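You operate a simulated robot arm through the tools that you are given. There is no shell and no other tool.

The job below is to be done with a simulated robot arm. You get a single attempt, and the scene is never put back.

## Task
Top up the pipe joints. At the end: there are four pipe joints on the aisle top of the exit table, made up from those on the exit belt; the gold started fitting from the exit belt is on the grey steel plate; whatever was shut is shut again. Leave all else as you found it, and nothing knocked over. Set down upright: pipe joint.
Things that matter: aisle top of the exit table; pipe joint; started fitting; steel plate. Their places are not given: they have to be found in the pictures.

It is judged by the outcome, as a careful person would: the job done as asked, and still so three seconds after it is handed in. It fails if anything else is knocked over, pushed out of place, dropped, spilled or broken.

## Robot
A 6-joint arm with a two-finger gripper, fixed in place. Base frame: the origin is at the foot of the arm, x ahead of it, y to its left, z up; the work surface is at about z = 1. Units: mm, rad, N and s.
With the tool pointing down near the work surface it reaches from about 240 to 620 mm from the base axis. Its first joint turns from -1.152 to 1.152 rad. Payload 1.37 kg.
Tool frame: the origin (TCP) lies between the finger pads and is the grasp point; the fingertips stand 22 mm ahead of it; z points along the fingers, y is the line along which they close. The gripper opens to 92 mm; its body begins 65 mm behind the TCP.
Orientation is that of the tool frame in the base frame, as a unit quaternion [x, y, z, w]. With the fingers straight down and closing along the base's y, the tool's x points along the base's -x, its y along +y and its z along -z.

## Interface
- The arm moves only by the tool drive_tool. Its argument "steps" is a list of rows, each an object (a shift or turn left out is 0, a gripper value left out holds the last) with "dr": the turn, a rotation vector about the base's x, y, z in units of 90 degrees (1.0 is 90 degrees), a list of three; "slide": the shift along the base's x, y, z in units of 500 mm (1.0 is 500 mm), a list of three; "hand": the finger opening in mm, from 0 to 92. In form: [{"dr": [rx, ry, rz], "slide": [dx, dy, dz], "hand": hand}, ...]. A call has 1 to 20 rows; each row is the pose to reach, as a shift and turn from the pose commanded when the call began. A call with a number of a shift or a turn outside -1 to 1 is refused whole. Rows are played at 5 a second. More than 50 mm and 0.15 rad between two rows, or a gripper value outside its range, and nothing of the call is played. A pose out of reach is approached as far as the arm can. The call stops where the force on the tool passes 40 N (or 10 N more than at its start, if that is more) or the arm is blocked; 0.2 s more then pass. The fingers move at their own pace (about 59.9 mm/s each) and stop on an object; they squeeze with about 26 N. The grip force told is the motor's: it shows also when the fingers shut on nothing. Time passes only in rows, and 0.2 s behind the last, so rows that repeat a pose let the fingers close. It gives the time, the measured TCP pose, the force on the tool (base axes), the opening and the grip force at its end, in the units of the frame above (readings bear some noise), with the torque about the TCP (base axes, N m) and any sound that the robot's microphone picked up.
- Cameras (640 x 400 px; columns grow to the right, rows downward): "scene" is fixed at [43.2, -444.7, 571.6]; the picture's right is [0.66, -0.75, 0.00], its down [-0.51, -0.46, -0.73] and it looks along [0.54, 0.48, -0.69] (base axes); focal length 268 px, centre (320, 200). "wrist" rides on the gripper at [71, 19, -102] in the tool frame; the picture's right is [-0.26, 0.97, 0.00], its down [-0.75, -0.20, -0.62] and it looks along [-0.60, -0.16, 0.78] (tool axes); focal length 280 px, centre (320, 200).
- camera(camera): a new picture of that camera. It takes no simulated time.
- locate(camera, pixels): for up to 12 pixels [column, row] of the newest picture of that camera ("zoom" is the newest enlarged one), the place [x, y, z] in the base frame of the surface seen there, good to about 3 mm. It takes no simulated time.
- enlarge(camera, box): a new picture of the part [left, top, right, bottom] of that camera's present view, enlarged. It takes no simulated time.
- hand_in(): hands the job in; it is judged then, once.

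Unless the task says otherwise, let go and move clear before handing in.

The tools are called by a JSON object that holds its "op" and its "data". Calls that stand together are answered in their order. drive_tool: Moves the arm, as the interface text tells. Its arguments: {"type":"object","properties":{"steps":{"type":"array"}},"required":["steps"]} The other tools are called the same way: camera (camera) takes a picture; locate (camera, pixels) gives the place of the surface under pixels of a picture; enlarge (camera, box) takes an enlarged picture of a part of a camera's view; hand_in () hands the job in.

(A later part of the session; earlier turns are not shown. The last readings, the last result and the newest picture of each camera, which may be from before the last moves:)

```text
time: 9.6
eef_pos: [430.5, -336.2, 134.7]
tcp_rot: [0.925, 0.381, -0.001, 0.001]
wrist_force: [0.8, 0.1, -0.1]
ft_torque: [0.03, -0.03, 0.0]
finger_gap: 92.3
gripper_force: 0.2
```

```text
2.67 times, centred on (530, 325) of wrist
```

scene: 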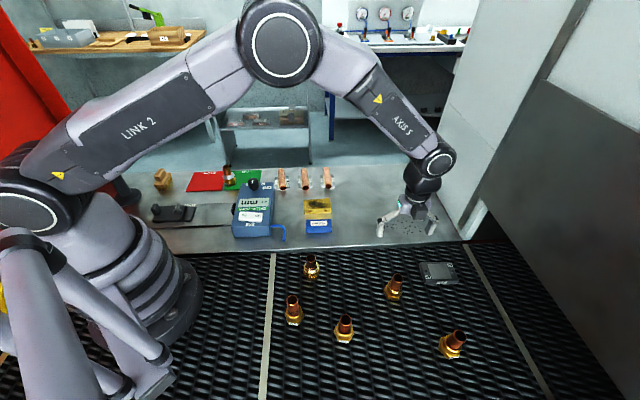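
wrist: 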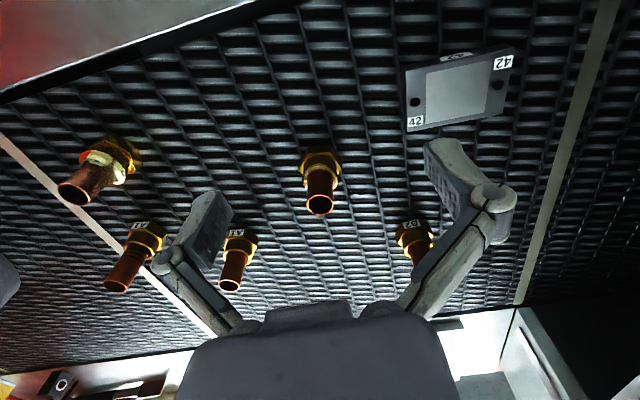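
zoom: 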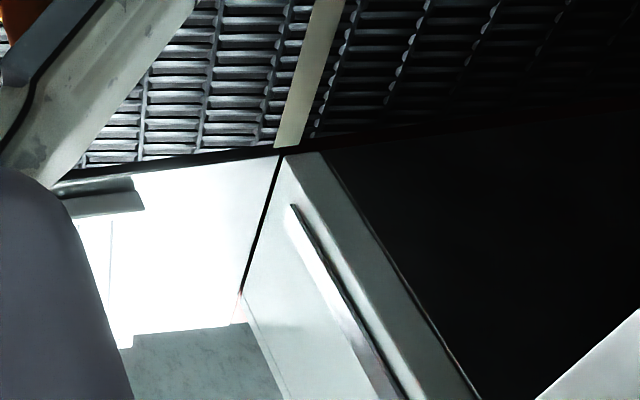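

The far-side view shows both beaded fittings have no label on these faces, and at the bottom-left (wrist 0–200, 330–400) another steel strip with things lies beyond the belt on the -y side. I'll lift and turn the camera to look at that side.

{"op": "drive_tool", "data": {"steps": [{"slide": [0, 0, 0.08], "dr": [0, 0, 0.06]}, {"slide": [-0.03, 0.0, 0.16], "dr": [0, 0, 0.12]}, {"slide": [-0.06, 0.0, 0.24], "dr": [0, 0, 0.18]}, {"slide": [-0.1, 0.0, 0.32], "dr": [0, 0, 0.24]}, {"slide": [-0.14, 0.0, 0.4], "dr": [0, 0, 0.3]}, {"slide": [-0.18, 0.0, 0.45], "dr": [0, 0, 0.36]}, {"slide": [-0.22, 0.0, 0.48], "dr": [0, 0, 0.42]}, {"slide": [-0.26, 0.0, 0.5], "dr": [0, 0, 0.5]}, {"slide": [-0.26, 0.0, 0.5], "dr": [0, 0, 0.5]}]}}

{"op": "camera", "data": {"camera": "wrist"}}

```text
time: 11.6
eef_pos: [302.6, -338.7, 384.5]
tcp_rot: [0.707, 0.707, 0.0, 0.001]
wrist_force: [-0.1, 0.6, 0.2]
ft_torque: [-0.01, 0.04, 0.02]
finger_gap: 92.1
gripper_force: 0.0
```

```text
taken
```

wrist: 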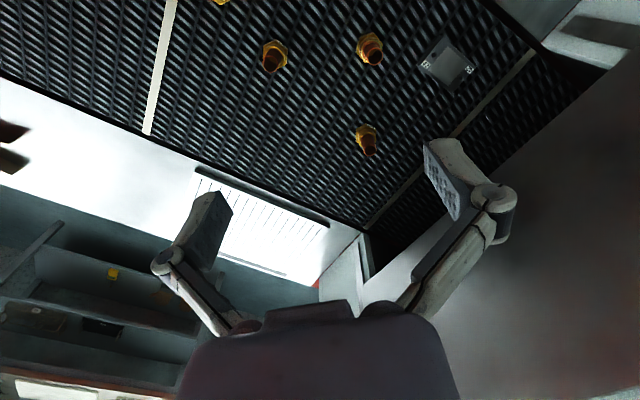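

A second, bright steel top with a ruled panel lies on the -y side of the belt (wrist 0–360, 90–290). I'll enlarge and locate it to see what it is and whether it is within reach.

{"op": "enlarge", "data": {"camera": "wrist", "box": [0, 80, 200, 205]}}

{"op": "enlarge", "data": {"camera": "wrist", "box": [170, 150, 370, 290]}}

{"op": "locate", "data": {"camera": "wrist", "pixels": [[20, 90], [140, 140], [200, 172], [350, 225], [300, 270], [60, 200], [270, 220], [100, 160], [310, 285], [147, 130], [367, 155], [365, 235]]}}

{"op": "enlarge", "data": {"camera": "wrist", "box": [0, 220, 200, 400]}}

```text
3.20 times, centred on (100, 142) of wrist
```

zoom: 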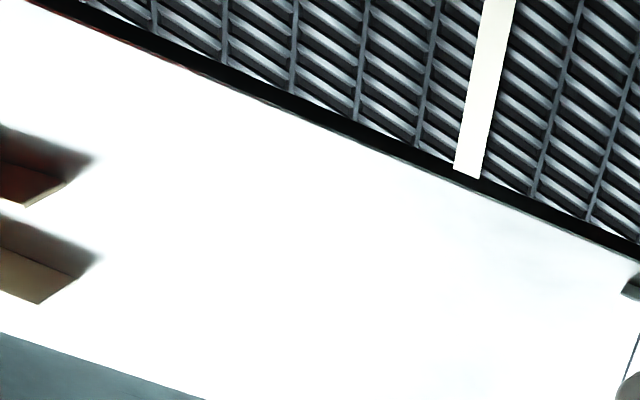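

```text
2.86 times, centred on (270, 220) of wrist
```

zoom: 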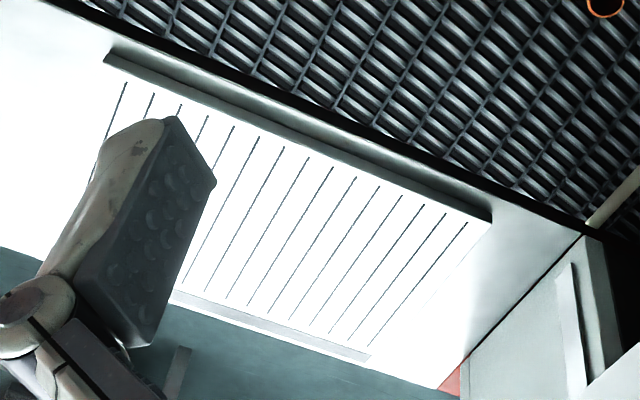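

```text
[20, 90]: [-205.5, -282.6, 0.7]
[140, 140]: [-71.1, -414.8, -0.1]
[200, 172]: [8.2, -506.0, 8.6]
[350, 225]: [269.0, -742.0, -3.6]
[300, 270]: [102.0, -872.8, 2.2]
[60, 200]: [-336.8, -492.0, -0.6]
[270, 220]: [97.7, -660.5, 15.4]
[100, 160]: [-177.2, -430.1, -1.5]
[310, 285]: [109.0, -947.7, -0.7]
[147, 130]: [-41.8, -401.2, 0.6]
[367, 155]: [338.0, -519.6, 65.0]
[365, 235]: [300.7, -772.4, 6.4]
```

```text
2.22 times, centred on (100, 310) of wrist
```

zoom: 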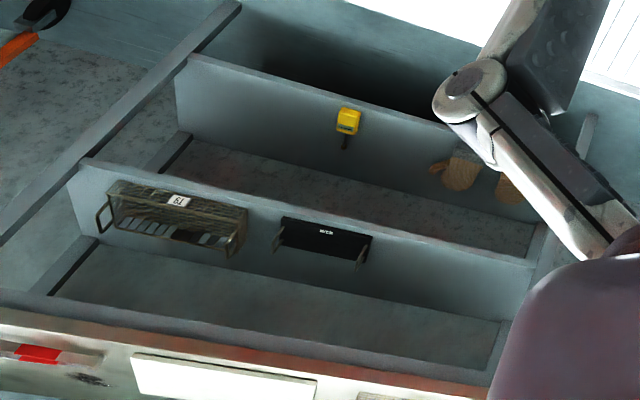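

The -y top is out of the arm's reach, so the reachable grey top on the +y side, beside the walkway, is the aisle top. I still need to settle what distinguishes a pipe joint from the started fitting, so I'll check the benches behind for similar parts.

{"op": "enlarge", "data": {"camera": "scene", "box": [330, 5, 400, 50]}}

{"op": "enlarge", "data": {"camera": "scene", "box": [395, 5, 475, 55]}}

{"op": "enlarge", "data": {"camera": "scene", "box": [215, 95, 315, 160]}}

{"op": "enlarge", "data": {"camera": "scene", "box": [195, 25, 315, 100]}}

{"op": "enlarge", "data": {"camera": "scene", "box": [50, 0, 210, 100]}}

{"op": "enlarge", "data": {"camera": "scene", "box": [265, 160, 345, 215]}}

```text
8.89 times, centred on (365, 28) of scene
```

zoom: 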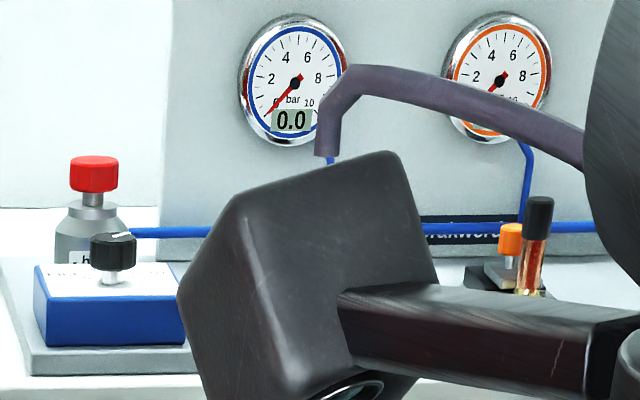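

```text
8.00 times, centred on (435, 30) of scene
```

zoom: 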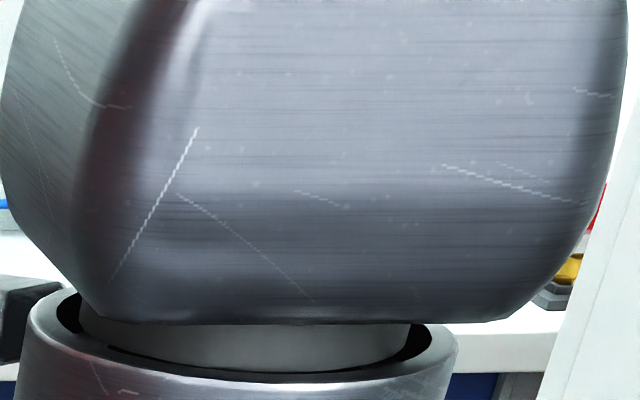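

```text
6.15 times, centred on (265, 128) of scene
```

zoom: 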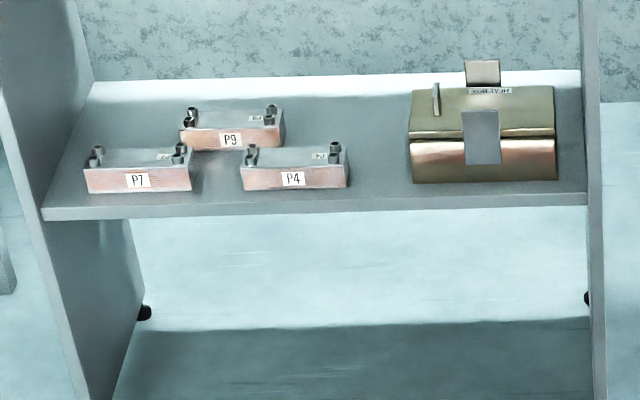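

```text
5.33 times, centred on (255, 62) of scene
```

zoom: 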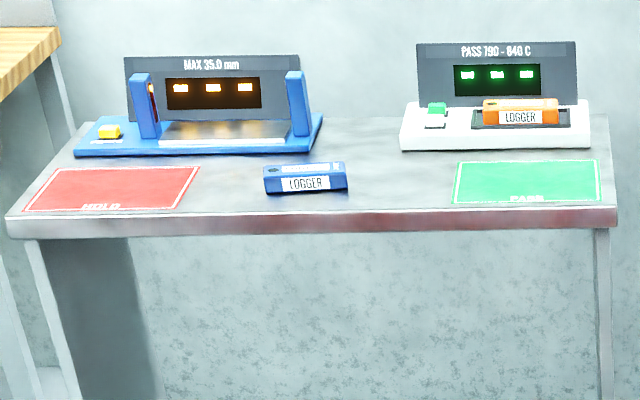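

```text
4.00 times, centred on (130, 50) of scene
```

zoom: 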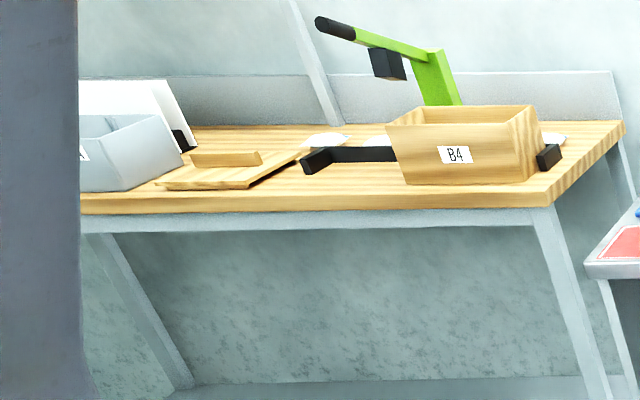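

```text
7.27 times, centred on (305, 188) of scene
```

zoom: 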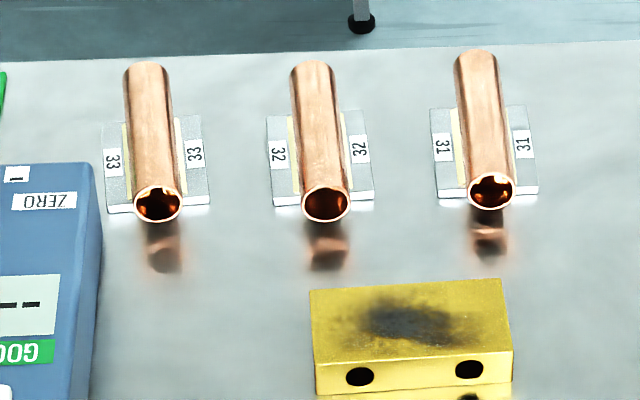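

Background shows this is a furnace brazing cell, with no naming clue on the benches. I'll tilt the wrist camera for a low side view of the unlabelled gold fitting at (362,-378) and the ringed one at (278,-205), staying well clear above and beside them.

{"op": "drive_tool", "data": {"steps": [{"slide": [0.02, 0.03, -0.07], "dr": [-0.05, 0, 0]}, {"slide": [0.04, 0.06, -0.14], "dr": [-0.1, 0, 0]}, {"slide": [0.06, 0.09, -0.21], "dr": [-0.15, 0, 0]}, {"slide": [0.09, 0.12, -0.28], "dr": [-0.2, 0, 0]}, {"slide": [0.12, 0.15, -0.35], "dr": [-0.25, 0, 0]}, {"slide": [0.15, 0.18, -0.42], "dr": [-0.3, 0, 0]}, {"slide": [0.17, 0.21, -0.49], "dr": [-0.33, 0, 0]}, {"slide": [0.17, 0.21, -0.54], "dr": [-0.33, 0, 0]}, {"slide": [0.17, 0.21, -0.54], "dr": [-0.33, 0, 0]}]}}

{"op": "camera", "data": {"camera": "wrist"}}

{"op": "camera", "data": {"camera": "scene"}}

```text
time: 13.6
eef_pos: [386.4, -233.7, 113.4]
tcp_rot: [0.683, 0.683, -0.182, 0.182]
wrist_force: [-0.5, 0.4, -0.5]
ft_torque: [0.0, -0.02, -0.01]
finger_gap: 92.2
gripper_force: 0.0
```

```text
taken
```

wrist: 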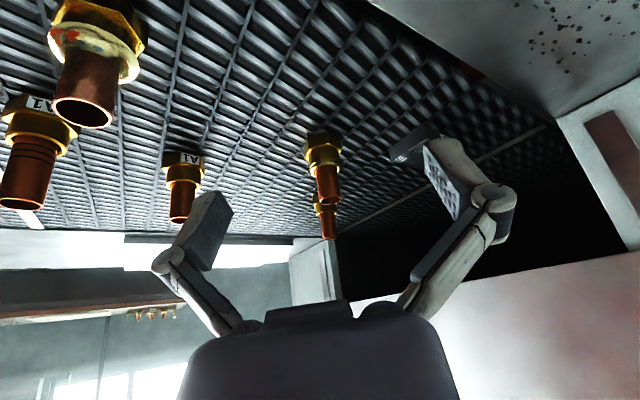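

```text
taken
```

scene: 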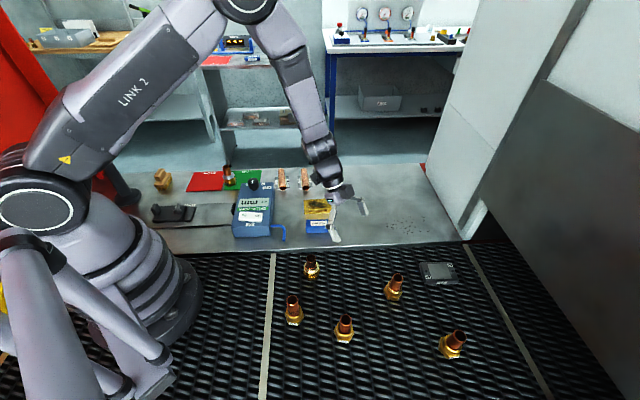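

The low view shows all five belt fittings side-on, and small brass fittings standing on a distant table around wrist pixel (150,313). I'll enlarge each.

{"op": "enlarge", "data": {"camera": "wrist", "box": [100, 295, 200, 335]}}

{"op": "enlarge", "data": {"camera": "wrist", "box": [0, 0, 160, 220]}}

{"op": "enlarge", "data": {"camera": "wrist", "box": [290, 120, 360, 250]}}

{"op": "enlarge", "data": {"camera": "wrist", "box": [145, 140, 225, 230]}}

{"op": "enlarge", "data": {"camera": "wrist", "box": [0, 220, 220, 400]}}

```text
6.40 times, centred on (150, 315) of wrist
```

zoom: 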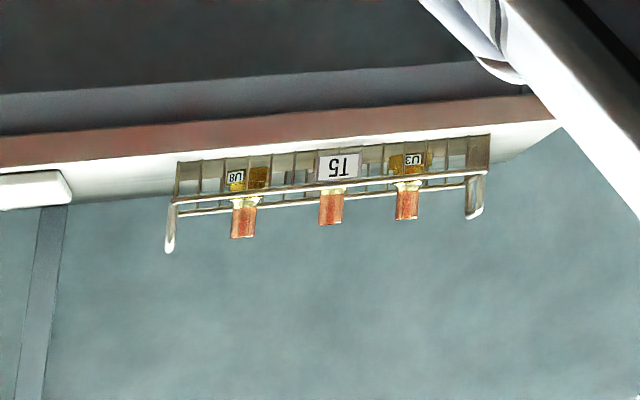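

```text
1.82 times, centred on (80, 110) of wrist
```

zoom: 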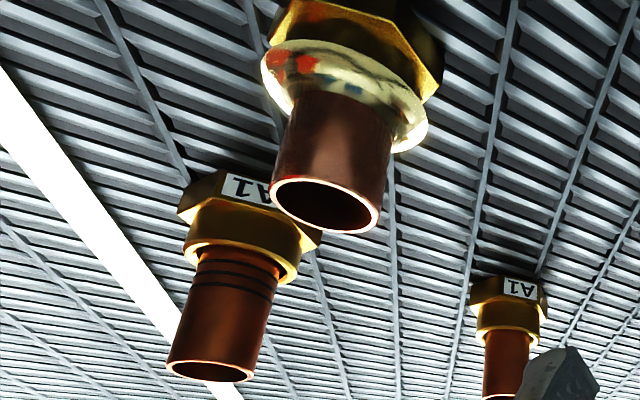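

```text
3.08 times, centred on (325, 185) of wrist
```

zoom: 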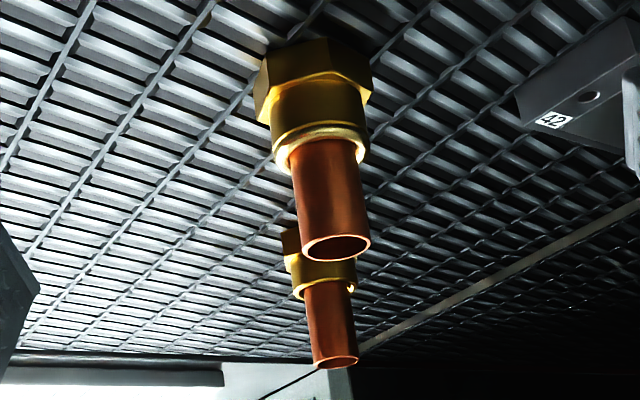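

```text
4.44 times, centred on (185, 185) of wrist
```

zoom: 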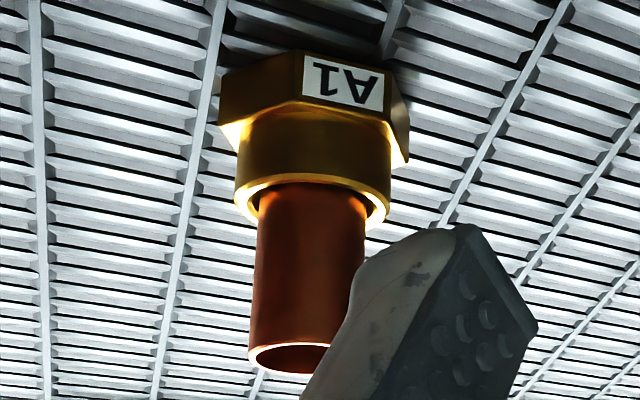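

```text
2.22 times, centred on (110, 310) of wrist
```

zoom: 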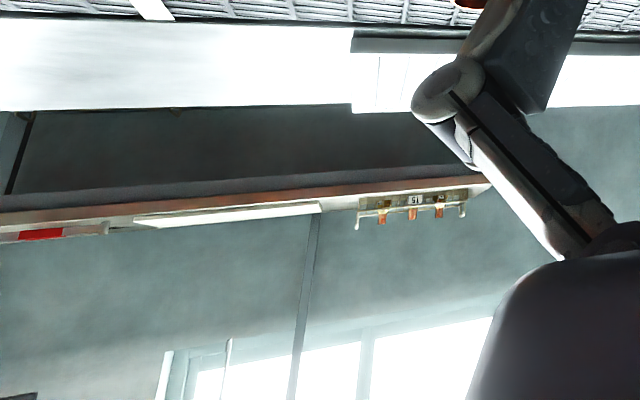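

The distant tray T5 holds three fittings labelled U8, ?, U3 with pale beads; I'll enlarge it more, since it may show what a fitting of each stage looks like.

{"op": "enlarge", "data": {"camera": "wrist", "box": [125, 305, 180, 340]}}

{"op": "enlarge", "data": {"camera": "wrist", "box": [40, 0, 150, 130]}}

{"op": "enlarge", "data": {"camera": "wrist", "box": [0, 290, 110, 345]}}

{"op": "enlarge", "data": {"camera": "wrist", "box": [295, 125, 355, 175]}}

```text
11.43 times, centred on (152, 322) of wrist
```

zoom: 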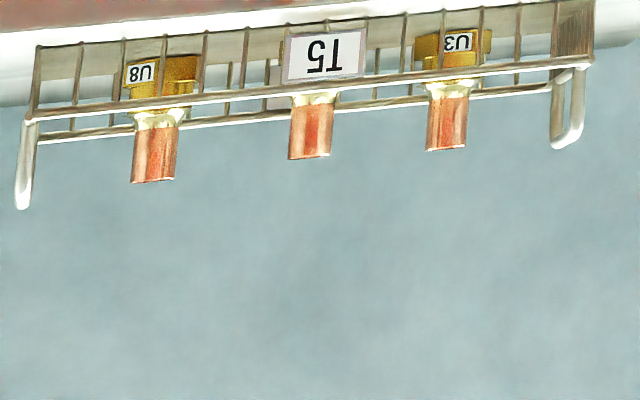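

```text
3.08 times, centred on (95, 65) of wrist
```

zoom: 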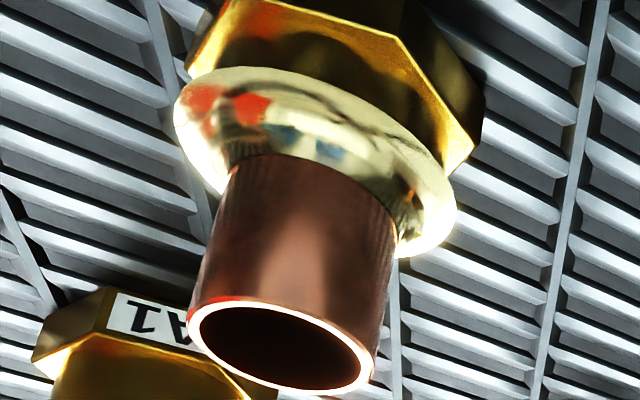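

```text
5.82 times, centred on (55, 318) of wrist
```

zoom: 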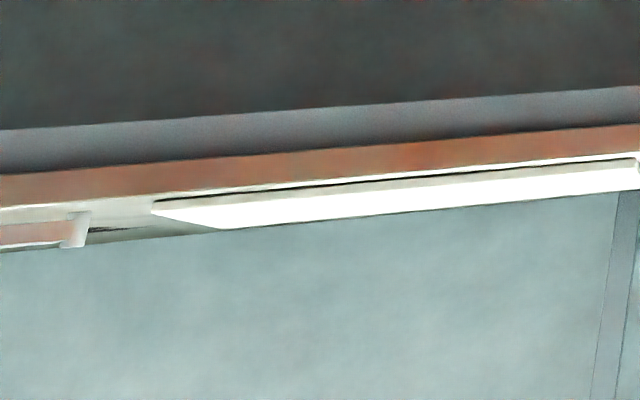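

```text
8.00 times, centred on (325, 150) of wrist
```

zoom: 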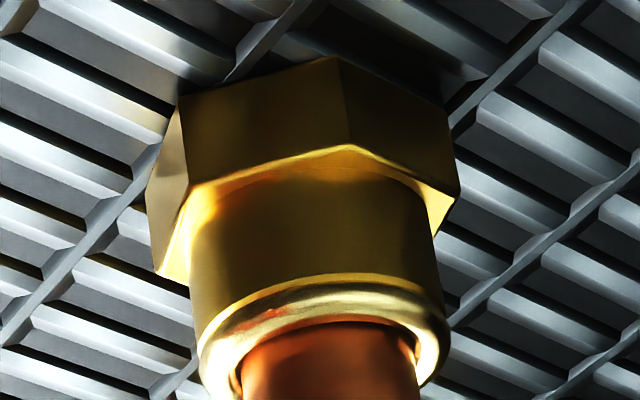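

The tray fittings show a smooth pale-gold fillet at the collar, like a brazed joint. I'll zoom in harder on those for reference and again on the two beaded belt fittings.

{"op": "enlarge", "data": {"camera": "wrist", "box": [132, 306, 146, 324]}}

{"op": "enlarge", "data": {"camera": "wrist", "box": [146, 304, 170, 320]}}

{"op": "enlarge", "data": {"camera": "wrist", "box": [305, 150, 345, 175]}}

{"op": "enlarge", "data": {"camera": "scene", "box": [218, 165, 242, 192]}}

```text
16.00 times, centred on (139, 315) of wrist
```

zoom: 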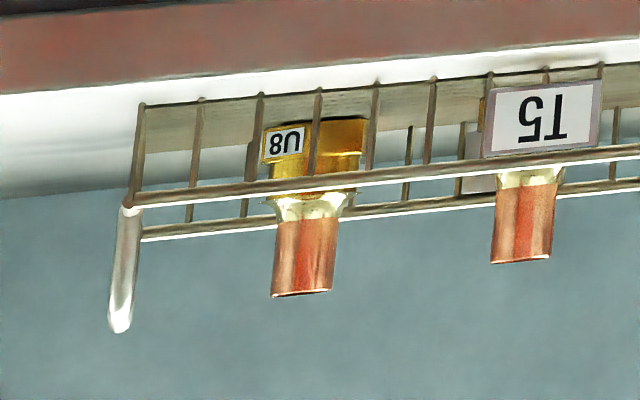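

```text
16.00 times, centred on (158, 312) of wrist
```

zoom: 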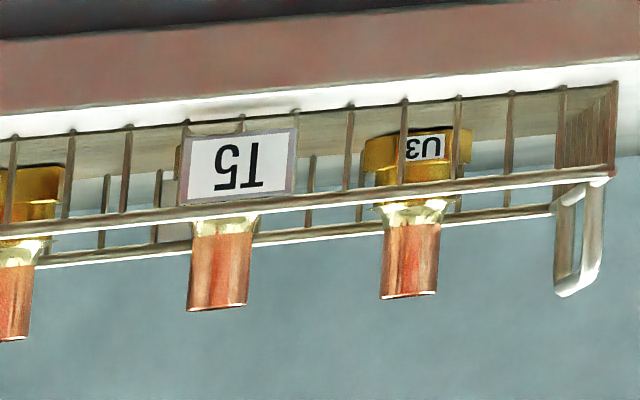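

```text
16.00 times, centred on (325, 162) of wrist
```

zoom: 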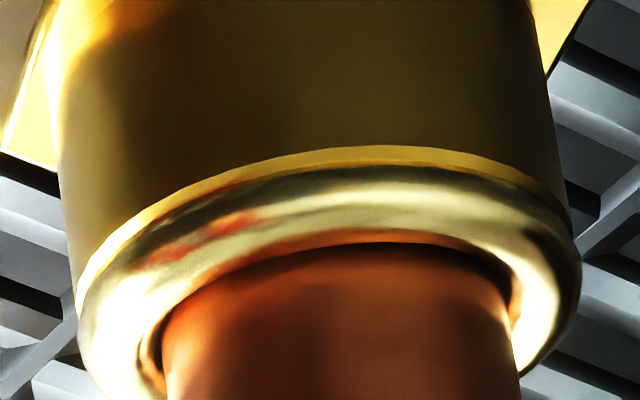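

```text
14.81 times, centred on (230, 178) of scene
```

zoom: 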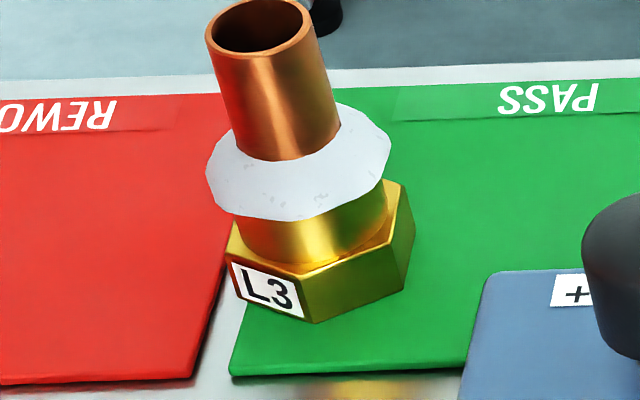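

Reference brazed joints in the tray carry a concave pale fillet like the ringed belt fitting; the one at (362,-378) carries a loose filler ring, L3 a white ring, and one A1 has its pipe standing proud with depth marks. I'll measure pipe-top heights of all of them to see which is out of line.

{"op": "enlarge", "data": {"camera": "scene", "box": [284, 292, 304, 308]}}

{"op": "locate", "data": {"camera": "zoom", "pixels": [[255, 285], [275, 290], [300, 291], [325, 286], [345, 276], [290, 288], [310, 289]]}}

{"op": "enlarge", "data": {"camera": "scene", "box": [335, 312, 355, 328]}}

{"op": "locate", "data": {"camera": "zoom", "pixels": [[290, 280], [310, 290], [330, 294], [350, 294], [370, 288], [320, 291], [340, 293]]}}

{"op": "enlarge", "data": {"camera": "scene", "box": [388, 270, 408, 286]}}

{"op": "locate", "data": {"camera": "zoom", "pixels": [[290, 260], [305, 267], [320, 272], [340, 274], [355, 272], [330, 273], [310, 268]]}}

{"op": "enlarge", "data": {"camera": "scene", "box": [447, 326, 467, 342]}}

{"op": "locate", "data": {"camera": "zoom", "pixels": [[310, 285], [330, 304], [350, 318], [370, 327], [390, 331], [410, 331], [360, 323]]}}

{"op": "enlarge", "data": {"camera": "scene", "box": [302, 252, 322, 268]}}

{"op": "locate", "data": {"camera": "zoom", "pixels": [[260, 222], [275, 231], [290, 236], [305, 238], [320, 237], [340, 232], [355, 224]]}}

{"op": "enlarge", "data": {"camera": "scene", "box": [219, 162, 239, 178]}}

{"op": "locate", "data": {"camera": "zoom", "pixels": [[200, 140], [230, 150], [260, 150], [290, 140], [250, 170], [250, 200], [260, 230]]}}

```text
16.00 times, centred on (294, 300) of scene
```

zoom: 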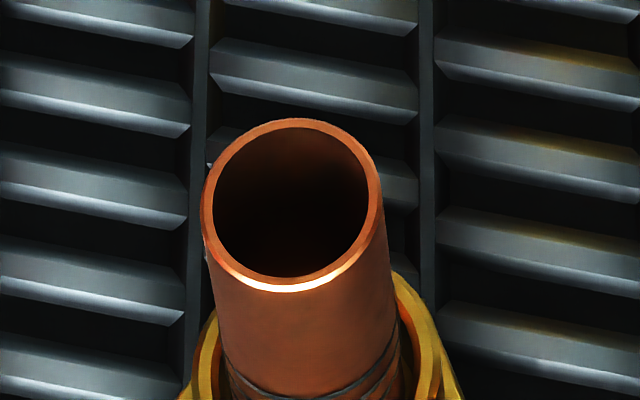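

```text
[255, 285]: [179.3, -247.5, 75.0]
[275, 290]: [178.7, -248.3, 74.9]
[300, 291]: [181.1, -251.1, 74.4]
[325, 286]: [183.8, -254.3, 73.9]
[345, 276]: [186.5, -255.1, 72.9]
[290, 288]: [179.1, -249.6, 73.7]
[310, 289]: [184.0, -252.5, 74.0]
```

```text
16.00 times, centred on (345, 320) of scene
```

zoom: 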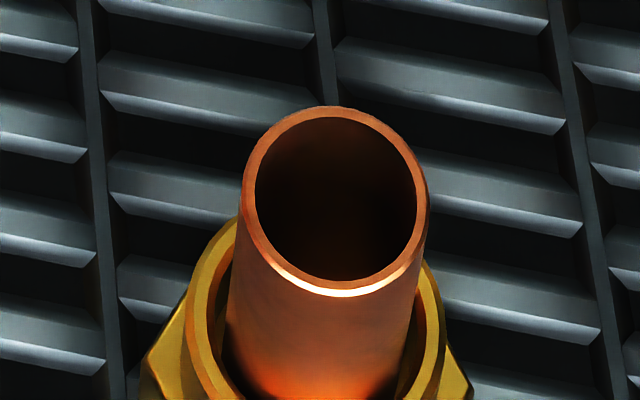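

```text
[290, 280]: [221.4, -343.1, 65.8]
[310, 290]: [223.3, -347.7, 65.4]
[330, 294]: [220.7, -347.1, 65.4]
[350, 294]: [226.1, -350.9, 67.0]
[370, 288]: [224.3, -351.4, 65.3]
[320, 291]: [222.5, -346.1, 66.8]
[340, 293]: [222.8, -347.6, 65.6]
```

```text
16.00 times, centred on (398, 278) of scene
```

zoom: 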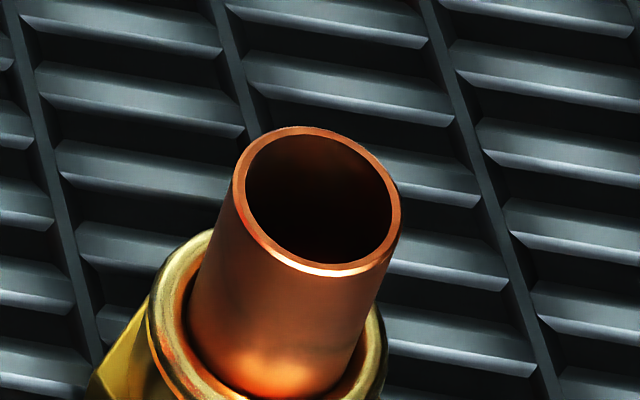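

```text
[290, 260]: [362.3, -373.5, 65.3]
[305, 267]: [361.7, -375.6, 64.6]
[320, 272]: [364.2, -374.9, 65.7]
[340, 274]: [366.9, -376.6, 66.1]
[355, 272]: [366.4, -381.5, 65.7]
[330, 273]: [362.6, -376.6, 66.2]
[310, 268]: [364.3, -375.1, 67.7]
```

```text
16.00 times, centred on (457, 334) of scene
```

zoom: 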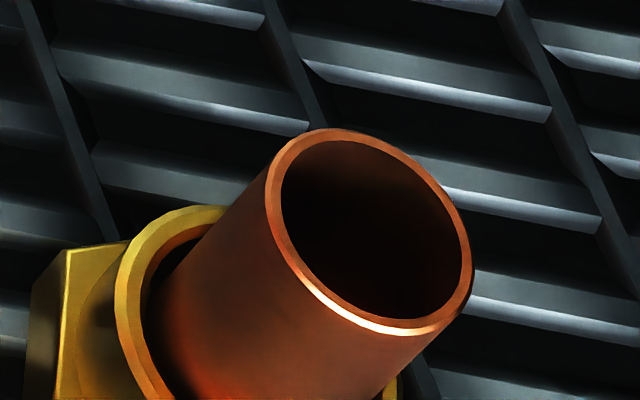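

```text
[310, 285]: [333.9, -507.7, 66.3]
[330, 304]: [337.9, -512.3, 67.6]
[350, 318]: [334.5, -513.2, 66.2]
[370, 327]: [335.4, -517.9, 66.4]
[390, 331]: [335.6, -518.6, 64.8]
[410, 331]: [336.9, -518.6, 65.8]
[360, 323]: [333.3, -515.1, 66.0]
```

```text
16.00 times, centred on (312, 260) of scene
```

zoom: 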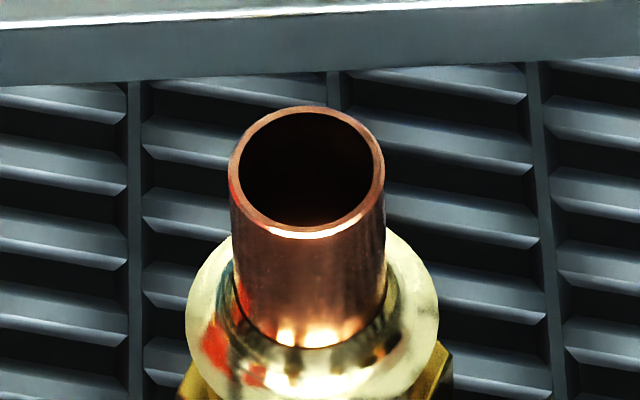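

```text
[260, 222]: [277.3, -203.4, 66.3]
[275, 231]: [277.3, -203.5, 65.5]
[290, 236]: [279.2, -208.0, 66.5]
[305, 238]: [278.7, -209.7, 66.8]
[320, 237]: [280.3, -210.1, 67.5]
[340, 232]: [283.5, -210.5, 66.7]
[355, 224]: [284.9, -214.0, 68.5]
```

```text
16.00 times, centred on (229, 170) of scene
```

zoom: 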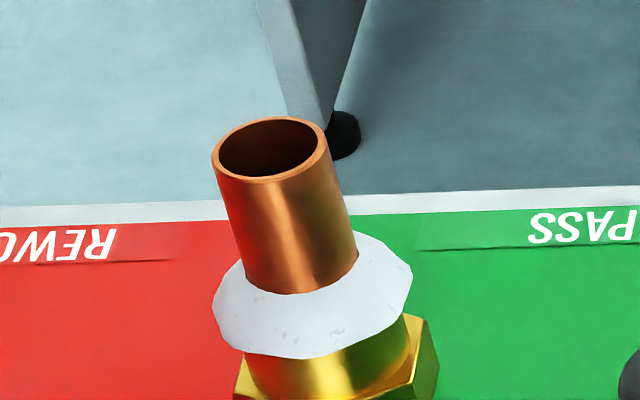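

```text
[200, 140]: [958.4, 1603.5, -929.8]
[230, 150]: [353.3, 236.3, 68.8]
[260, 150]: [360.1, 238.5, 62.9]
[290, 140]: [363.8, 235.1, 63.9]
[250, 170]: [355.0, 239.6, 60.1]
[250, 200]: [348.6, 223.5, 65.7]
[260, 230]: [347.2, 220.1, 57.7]
```

Pipe tops measure about 66 mm for the plain A1, B2, both beaded fittings and L3, but about 74.5 mm for the A1 with the marks near (185,-245): its pipe has only been started into the fitting. I'll measure the table things (tubes, gauge, blocks, edges) to plan placements.

{"op": "enlarge", "data": {"camera": "scene", "box": [270, 160, 350, 240]}}

{"op": "locate", "data": {"camera": "zoom", "pixels": [[205, 45], [218, 150], [325, 45], [330, 150], [447, 40], [455, 145], [325, 215], [470, 215], [330, 290], [465, 300], [320, 330], [465, 330]]}}

{"op": "enlarge", "data": {"camera": "scene", "box": [340, 180, 480, 268]}}

{"op": "locate", "data": {"camera": "zoom", "pixels": [[20, 240], [150, 255], [300, 265], [450, 265], [230, 170], [420, 245], [330, 170], [215, 215], [20, 275], [300, 295], [540, 255], [100, 150]]}}

{"op": "enlarge", "data": {"camera": "scene", "box": [220, 175, 300, 255]}}

{"op": "locate", "data": {"camera": "zoom", "pixels": [[120, 480], [150, 50], [380, 70], [380, 350], [120, 340], [500, 380], [240, 370], [330, 370], [60, 330], [270, 50]]}}

```text
5.00 times, centred on (310, 200) of scene
```

zoom: 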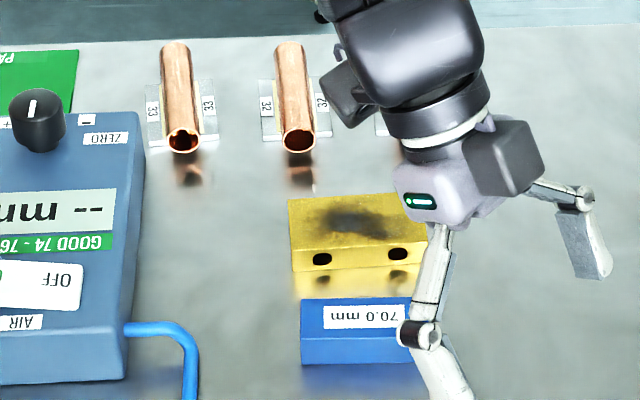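

```text
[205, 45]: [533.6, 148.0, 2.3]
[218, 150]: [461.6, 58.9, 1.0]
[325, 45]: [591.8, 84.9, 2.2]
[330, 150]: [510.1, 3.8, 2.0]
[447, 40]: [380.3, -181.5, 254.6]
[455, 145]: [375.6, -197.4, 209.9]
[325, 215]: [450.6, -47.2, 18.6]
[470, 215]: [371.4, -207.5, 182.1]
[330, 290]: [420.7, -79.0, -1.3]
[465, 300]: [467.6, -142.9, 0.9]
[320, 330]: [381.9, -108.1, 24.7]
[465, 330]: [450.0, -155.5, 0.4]
```

```text
4.55 times, centred on (410, 224) of scene
```

zoom: 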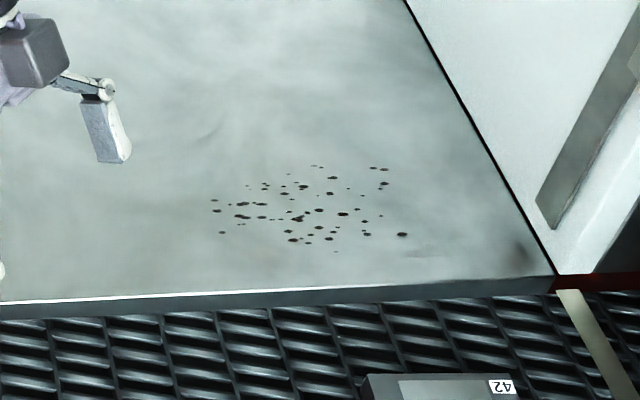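

```text
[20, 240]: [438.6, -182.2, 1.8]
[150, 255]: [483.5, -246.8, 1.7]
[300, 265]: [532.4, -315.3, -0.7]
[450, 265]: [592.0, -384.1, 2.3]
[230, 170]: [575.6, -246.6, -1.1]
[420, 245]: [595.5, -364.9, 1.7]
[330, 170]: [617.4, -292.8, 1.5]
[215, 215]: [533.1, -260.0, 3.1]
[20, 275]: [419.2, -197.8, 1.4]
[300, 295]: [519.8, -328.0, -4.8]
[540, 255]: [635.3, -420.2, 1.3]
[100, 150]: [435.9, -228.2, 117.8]
```

```text
5.00 times, centred on (260, 215) of scene
```

zoom: 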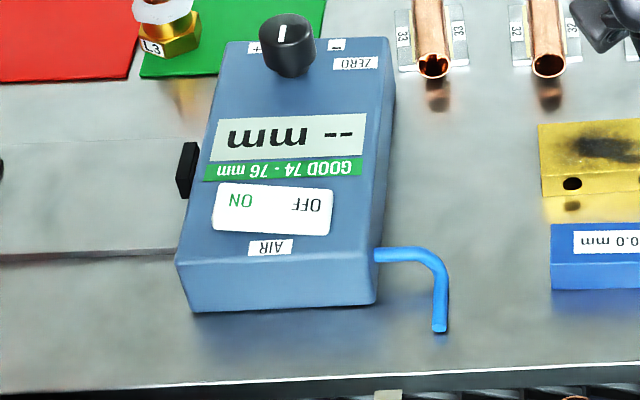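

```text
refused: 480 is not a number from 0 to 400
```

I'll measure the tube lengths and the gauge outline to understand the 74–76 mm gauge and the free room on the table.

{"op": "enlarge", "data": {"camera": "scene", "box": [230, 160, 310, 240]}}

{"op": "locate", "data": {"camera": "zoom", "pixels": [[375, 46], [376, 80], [380, 118], [382, 128], [491, 46], [493, 80], [497, 118], [499, 132], [320, 120], [180, 340], [310, 350], [390, 380]]}}

```text
5.00 times, centred on (270, 200) of scene
```

zoom: 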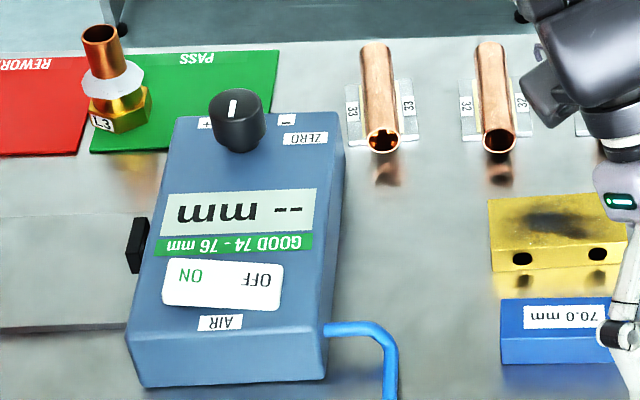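

```text
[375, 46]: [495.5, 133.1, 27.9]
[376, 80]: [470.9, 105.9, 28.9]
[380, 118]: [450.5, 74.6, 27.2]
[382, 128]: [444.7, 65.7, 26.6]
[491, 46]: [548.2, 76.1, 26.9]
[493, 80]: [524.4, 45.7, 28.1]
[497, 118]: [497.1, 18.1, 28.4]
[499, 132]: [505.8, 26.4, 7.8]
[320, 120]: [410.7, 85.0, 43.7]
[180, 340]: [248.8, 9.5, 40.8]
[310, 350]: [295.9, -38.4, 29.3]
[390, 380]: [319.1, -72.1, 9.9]
```

The tubes are about 85 mm long, so the gauge gives no help; what stands out is the marked A1, whose pipe stands 8 mm proud with its depth marks showing – the started fitting – while L3 on the table and the other four belt pieces are seated joints. So L3 counts as one, three more go over, and the marked A1 goes on plate 42. First I raise the arm and take the tilt out.

{"op": "drive_tool", "data": {"steps": [{"slide": [0, 0, 0.05], "dr": [0.06, 0, 0]}, {"slide": [0, 0, 0.1], "dr": [0.12, 0, 0]}, {"slide": [0, 0, 0.15], "dr": [0.18, 0, 0]}, {"slide": [-0.02, -0.02, 0.2], "dr": [0.24, 0, 0]}, {"slide": [-0.04, -0.04, 0.24], "dr": [0.3, 0, 0]}, {"slide": [-0.06, -0.06, 0.24], "dr": [0.33, 0, 0]}, {"slide": [-0.06, -0.06, 0.24], "dr": [0.33, 0, 0]}]}}

{"op": "camera", "data": {"camera": "scene"}}

```text
time: 15.2
eef_pos: [356.9, -261.8, 235.3]
tcp_rot: [0.708, 0.706, 0.0, 0.001]
wrist_force: [-0.5, 0.9, 1.0]
ft_torque: [-0.01, 0.02, -0.02]
finger_gap: 91.9
gripper_force: 0.1
```

```text
taken
```

scene: 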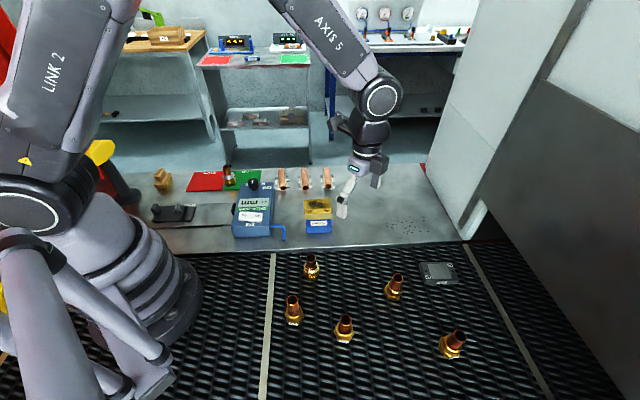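

The view is clear and unchanged. I'll take a wrist picture from here to get rim and collar points from the other side, so that I can fix the centres of the joints.

{"op": "camera", "data": {"camera": "wrist"}}

{"op": "enlarge", "data": {"camera": "scene", "box": [324, 305, 364, 350]}}

{"op": "locate", "data": {"camera": "zoom", "pixels": [[275, 320], [355, 325], [236, 240], [410, 240], [300, 272], [340, 275], [370, 260], [275, 255], [262, 220], [320, 270], [245, 250], [395, 255]]}}

```text
taken
```

wrist: 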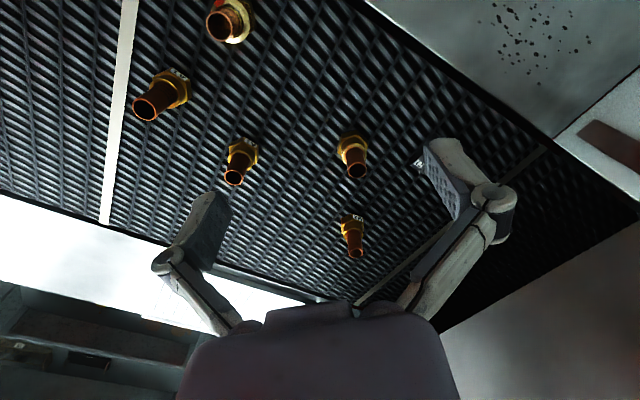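

```text
8.89 times, centred on (344, 328) of scene
```

zoom: 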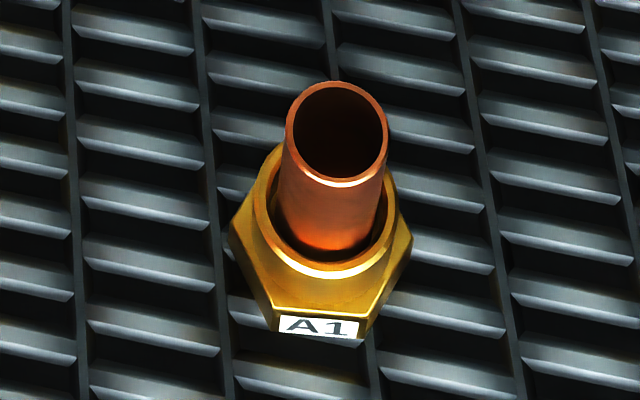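

```text
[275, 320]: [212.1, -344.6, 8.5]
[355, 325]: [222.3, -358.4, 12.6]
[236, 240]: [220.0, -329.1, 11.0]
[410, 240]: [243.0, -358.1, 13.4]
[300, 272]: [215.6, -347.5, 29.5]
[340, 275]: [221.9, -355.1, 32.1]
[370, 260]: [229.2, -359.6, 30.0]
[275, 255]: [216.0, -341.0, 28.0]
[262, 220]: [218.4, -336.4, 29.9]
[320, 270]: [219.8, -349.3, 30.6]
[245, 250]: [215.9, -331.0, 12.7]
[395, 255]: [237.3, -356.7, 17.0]
```

A1's collar ring points fit a circle centred near (231.5,-344), radius 15.5, top at z≈31, hex top at z≈15. I'll go above it with the fingers closing tangentially, narrowed to 62 mm.

{"op": "drive_tool", "data": {"steps": [{"slide": [-0.04, -0.027, -0.02], "dr": [0, 0, 0.063], "hand": 92}, {"slide": [-0.083, -0.055, -0.05], "dr": [0, 0, 0.126]}, {"slide": [-0.124, -0.082, -0.08], "dr": [0, 0, 0.189]}, {"slide": [-0.165, -0.11, -0.11], "dr": [0, 0, 0.252], "hand": 62}, {"slide": [-0.207, -0.137, -0.14], "dr": [0, 0, 0.315]}, {"slide": [-0.248, -0.165, -0.169], "dr": [0, 0, 0.378]}, {"slide": [-0.248, -0.165, -0.169], "dr": [0, 0, 0.378]}, {"slide": [-0.248, -0.165, -0.169], "dr": [0, 0, 0.378]}]}}

{"op": "camera", "data": {"camera": "scene"}}

{"op": "camera", "data": {"camera": "wrist"}}

```text
time: 17.0
eef_pos: [230.5, -345.6, 150.5]
tcp_rot: [0.469, 0.883, -0.001, 0.002]
wrist_force: [0.1, -0.1, 0.2]
ft_torque: [0.02, -0.01, 0.01]
finger_gap: 61.9
gripper_force: 0.1
```

```text
taken
```

scene: 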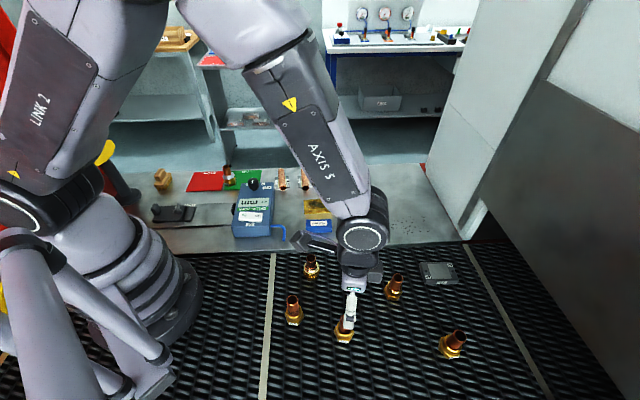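

```text
taken
```

wrist: 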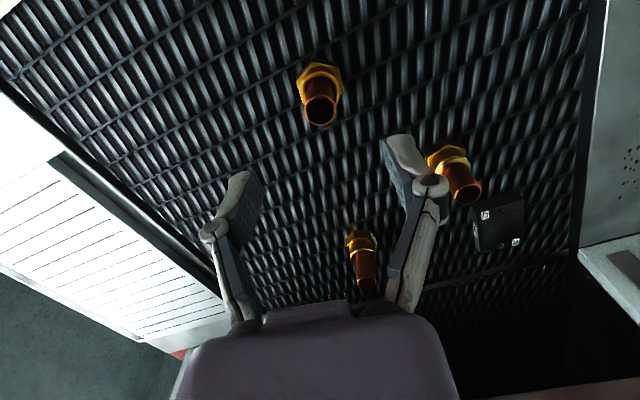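

The tool is over A1 with 62 mm opening; wrist view shows A1 (pixel 320,95) centred between the fingers. I'll check with an enlarged scene view before lowering.

{"op": "enlarge", "data": {"camera": "scene", "box": [300, 260, 400, 350]}}

{"op": "drive_tool", "data": {"steps": [{"slide": [0.002, 0.003, -0.05]}, {"slide": [0.002, 0.003, -0.1]}, {"slide": [0.002, 0.003, -0.13]}, {"slide": [0.002, 0.003, -0.13]}]}}

{"op": "enlarge", "data": {"camera": "scene", "box": [300, 260, 400, 350]}}

```text
4.44 times, centred on (350, 305) of scene
```

zoom: 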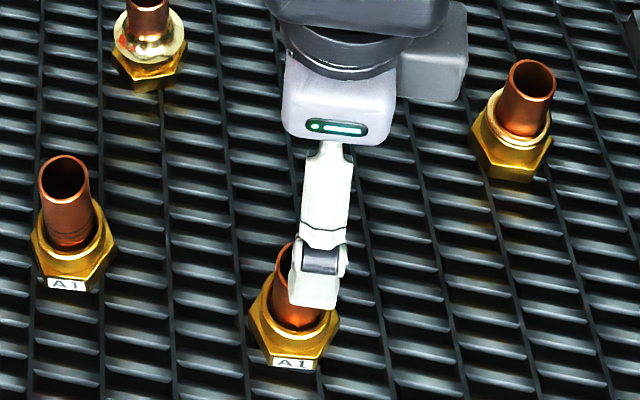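

```text
time: 18.0
eef_pos: [233.8, -342.6, 85.4]
tcp_rot: [0.469, 0.883, -0.002, 0.002]
wrist_force: [-0.4, -0.5, 0.3]
ft_torque: [-0.03, 0.0, 0.02]
finger_gap: 61.8
gripper_force: 0.1
```

```text
4.44 times, centred on (350, 305) of scene
```

zoom: 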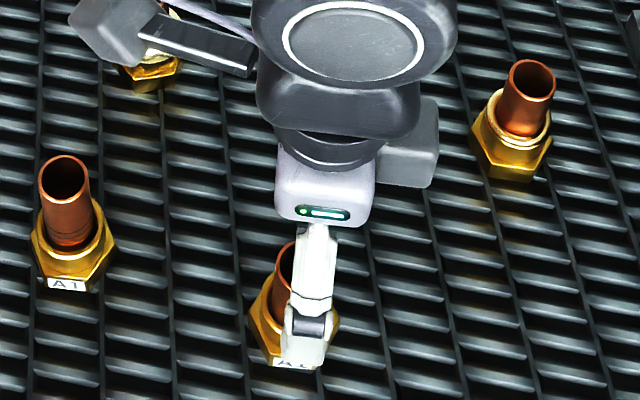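

The fingers straddle the pipe with room on both sides. I'll lower to z≈40, with the tips just above the hex, and close on the brass collar.

{"op": "drive_tool", "data": {"steps": [{"slide": [-0.002, -0.002, -0.04]}, {"slide": [-0.002, -0.002, -0.075]}, {"slide": [-0.002, -0.002, -0.09]}, {"slide": [-0.002, -0.002, -0.09]}, {"slide": [-0.002, -0.002, -0.09], "hand": 45}, {"slide": [-0.002, -0.002, -0.09], "hand": 36}, {"slide": [-0.002, -0.002, -0.09], "hand": 20}, {"slide": [-0.002, -0.002, -0.09], "hand": 20}, {"slide": [-0.002, -0.002, -0.09], "hand": 20}]}}

{"op": "enlarge", "data": {"camera": "scene", "box": [300, 260, 400, 350]}}

{"op": "camera", "data": {"camera": "wrist"}}

```text
time: 20.0
eef_pos: [232.3, -342.2, 40.7]
tcp_rot: [0.47, 0.883, -0.001, 0.002]
wrist_force: [0.9, 0.8, 0.5]
ft_torque: [-0.03, -0.01, -0.04]
finger_gap: 31.2
gripper_force: 25.5
```

```text
4.44 times, centred on (350, 305) of scene
```

zoom: 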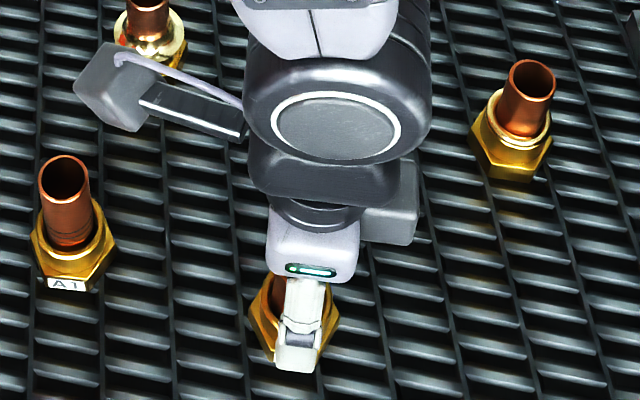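

```text
taken
```

wrist: 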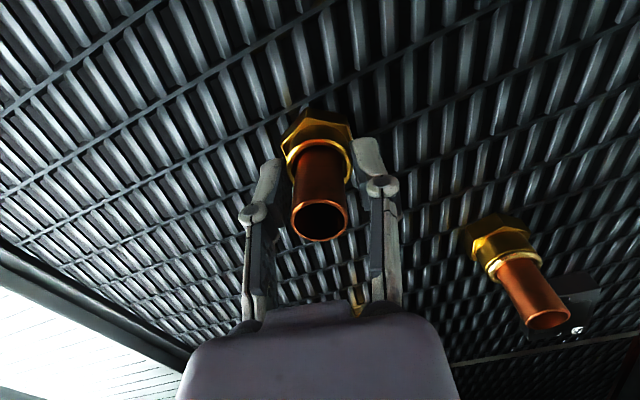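

The fingers stopped at 31.2 mm with 25 N on the collar. I'll lift a little first and check that it comes along.

{"op": "drive_tool", "data": {"steps": [{"slide": [0, 0, 0.02]}, {"slide": [0, 0, 0.05]}, {"slide": [0, 0, 0.1]}, {"slide": [0, 0, 0.1]}]}}

{"op": "camera", "data": {"camera": "scene"}}

{"op": "camera", "data": {"camera": "wrist"}}

```text
time: 21.0
eef_pos: [232.1, -344.1, 90.2]
tcp_rot: [0.468, 0.884, -0.001, 0.001]
wrist_force: [0.3, -0.5, 0.0]
ft_torque: [-0.02, 0.01, 0.01]
finger_gap: 20.0
gripper_force: 0.1
```

```text
taken
```

scene: 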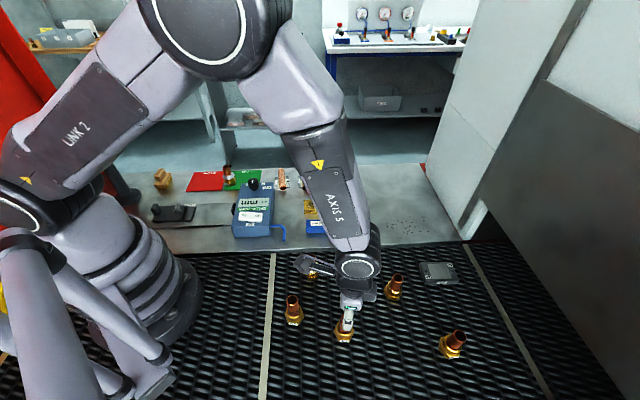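

```text
taken
```

wrist: 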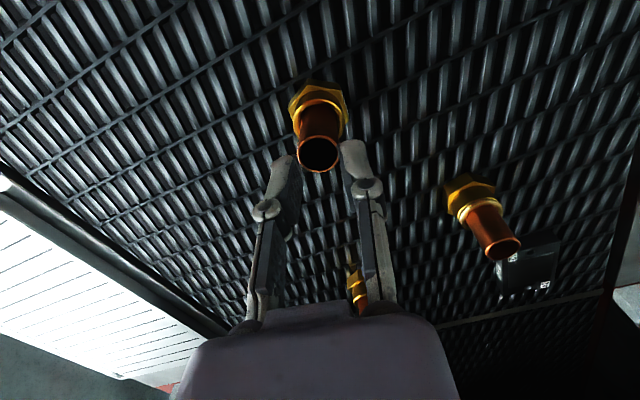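

The joint stayed standing where it was: the fingers slid off the collar (gap now 20 mm, tips above the pipe). I'll look closely at the fingertips and at A1 before trying again.

{"op": "enlarge", "data": {"camera": "scene", "box": [325, 285, 375, 345]}}

{"op": "enlarge", "data": {"camera": "wrist", "box": [240, 70, 400, 230]}}

```text
6.67 times, centred on (350, 315) of scene
```

zoom: 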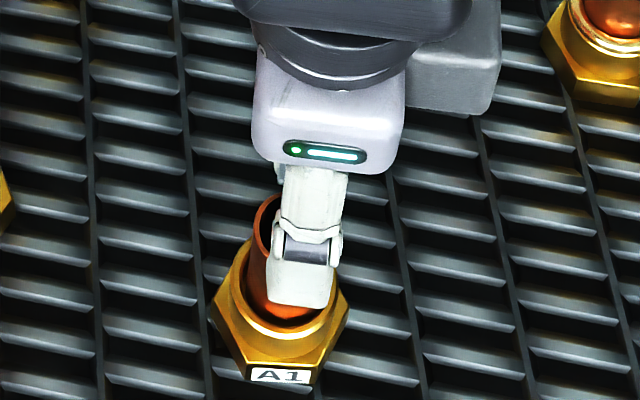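

```text
2.50 times, centred on (320, 150) of wrist
```

zoom: 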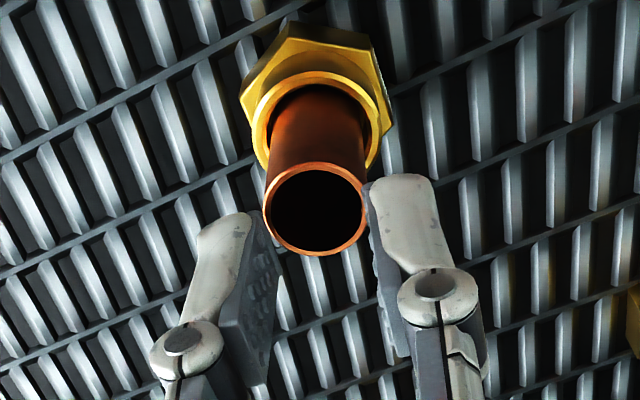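

A1 stands untouched and upright. The tips are rounded, so the collar grip was at the tips only; I'll grip the pipe itself with the full pads, TCP at z≈56 (tips just above the collar), and test with a small lift.

{"op": "drive_tool", "data": {"steps": [{"slide": [0, 0, 0], "hand": 60}, {"slide": [0, 0, 0], "hand": 60}, {"slide": [0, 0, -0.035], "hand": 60}, {"slide": [0, 0, -0.068], "hand": 60}, {"slide": [0, 0, -0.068], "hand": 60}, {"slide": [0, 0, -0.068], "hand": 40}, {"slide": [0, 0, -0.068], "hand": 26}, {"slide": [0, 0, -0.068], "hand": 10}, {"slide": [0, 0, -0.068], "hand": 10}, {"slide": [0, 0, -0.068], "hand": 10}]}}

{"op": "enlarge", "data": {"camera": "wrist", "box": [240, 70, 400, 270]}}

```text
time: 23.2
eef_pos: [231.5, -343.9, 55.4]
tcp_rot: [0.47, 0.883, -0.001, 0.001]
wrist_force: [0.6, -0.1, -0.2]
ft_torque: [0.01, -0.01, -0.02]
finger_gap: 21.3
gripper_force: 25.9
```

```text
2.00 times, centred on (320, 170) of wrist
```

zoom: 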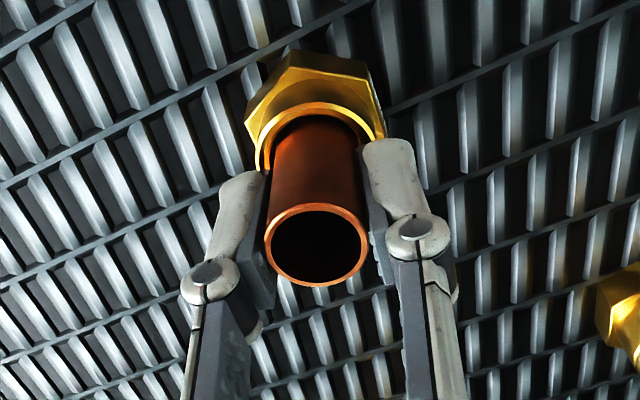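

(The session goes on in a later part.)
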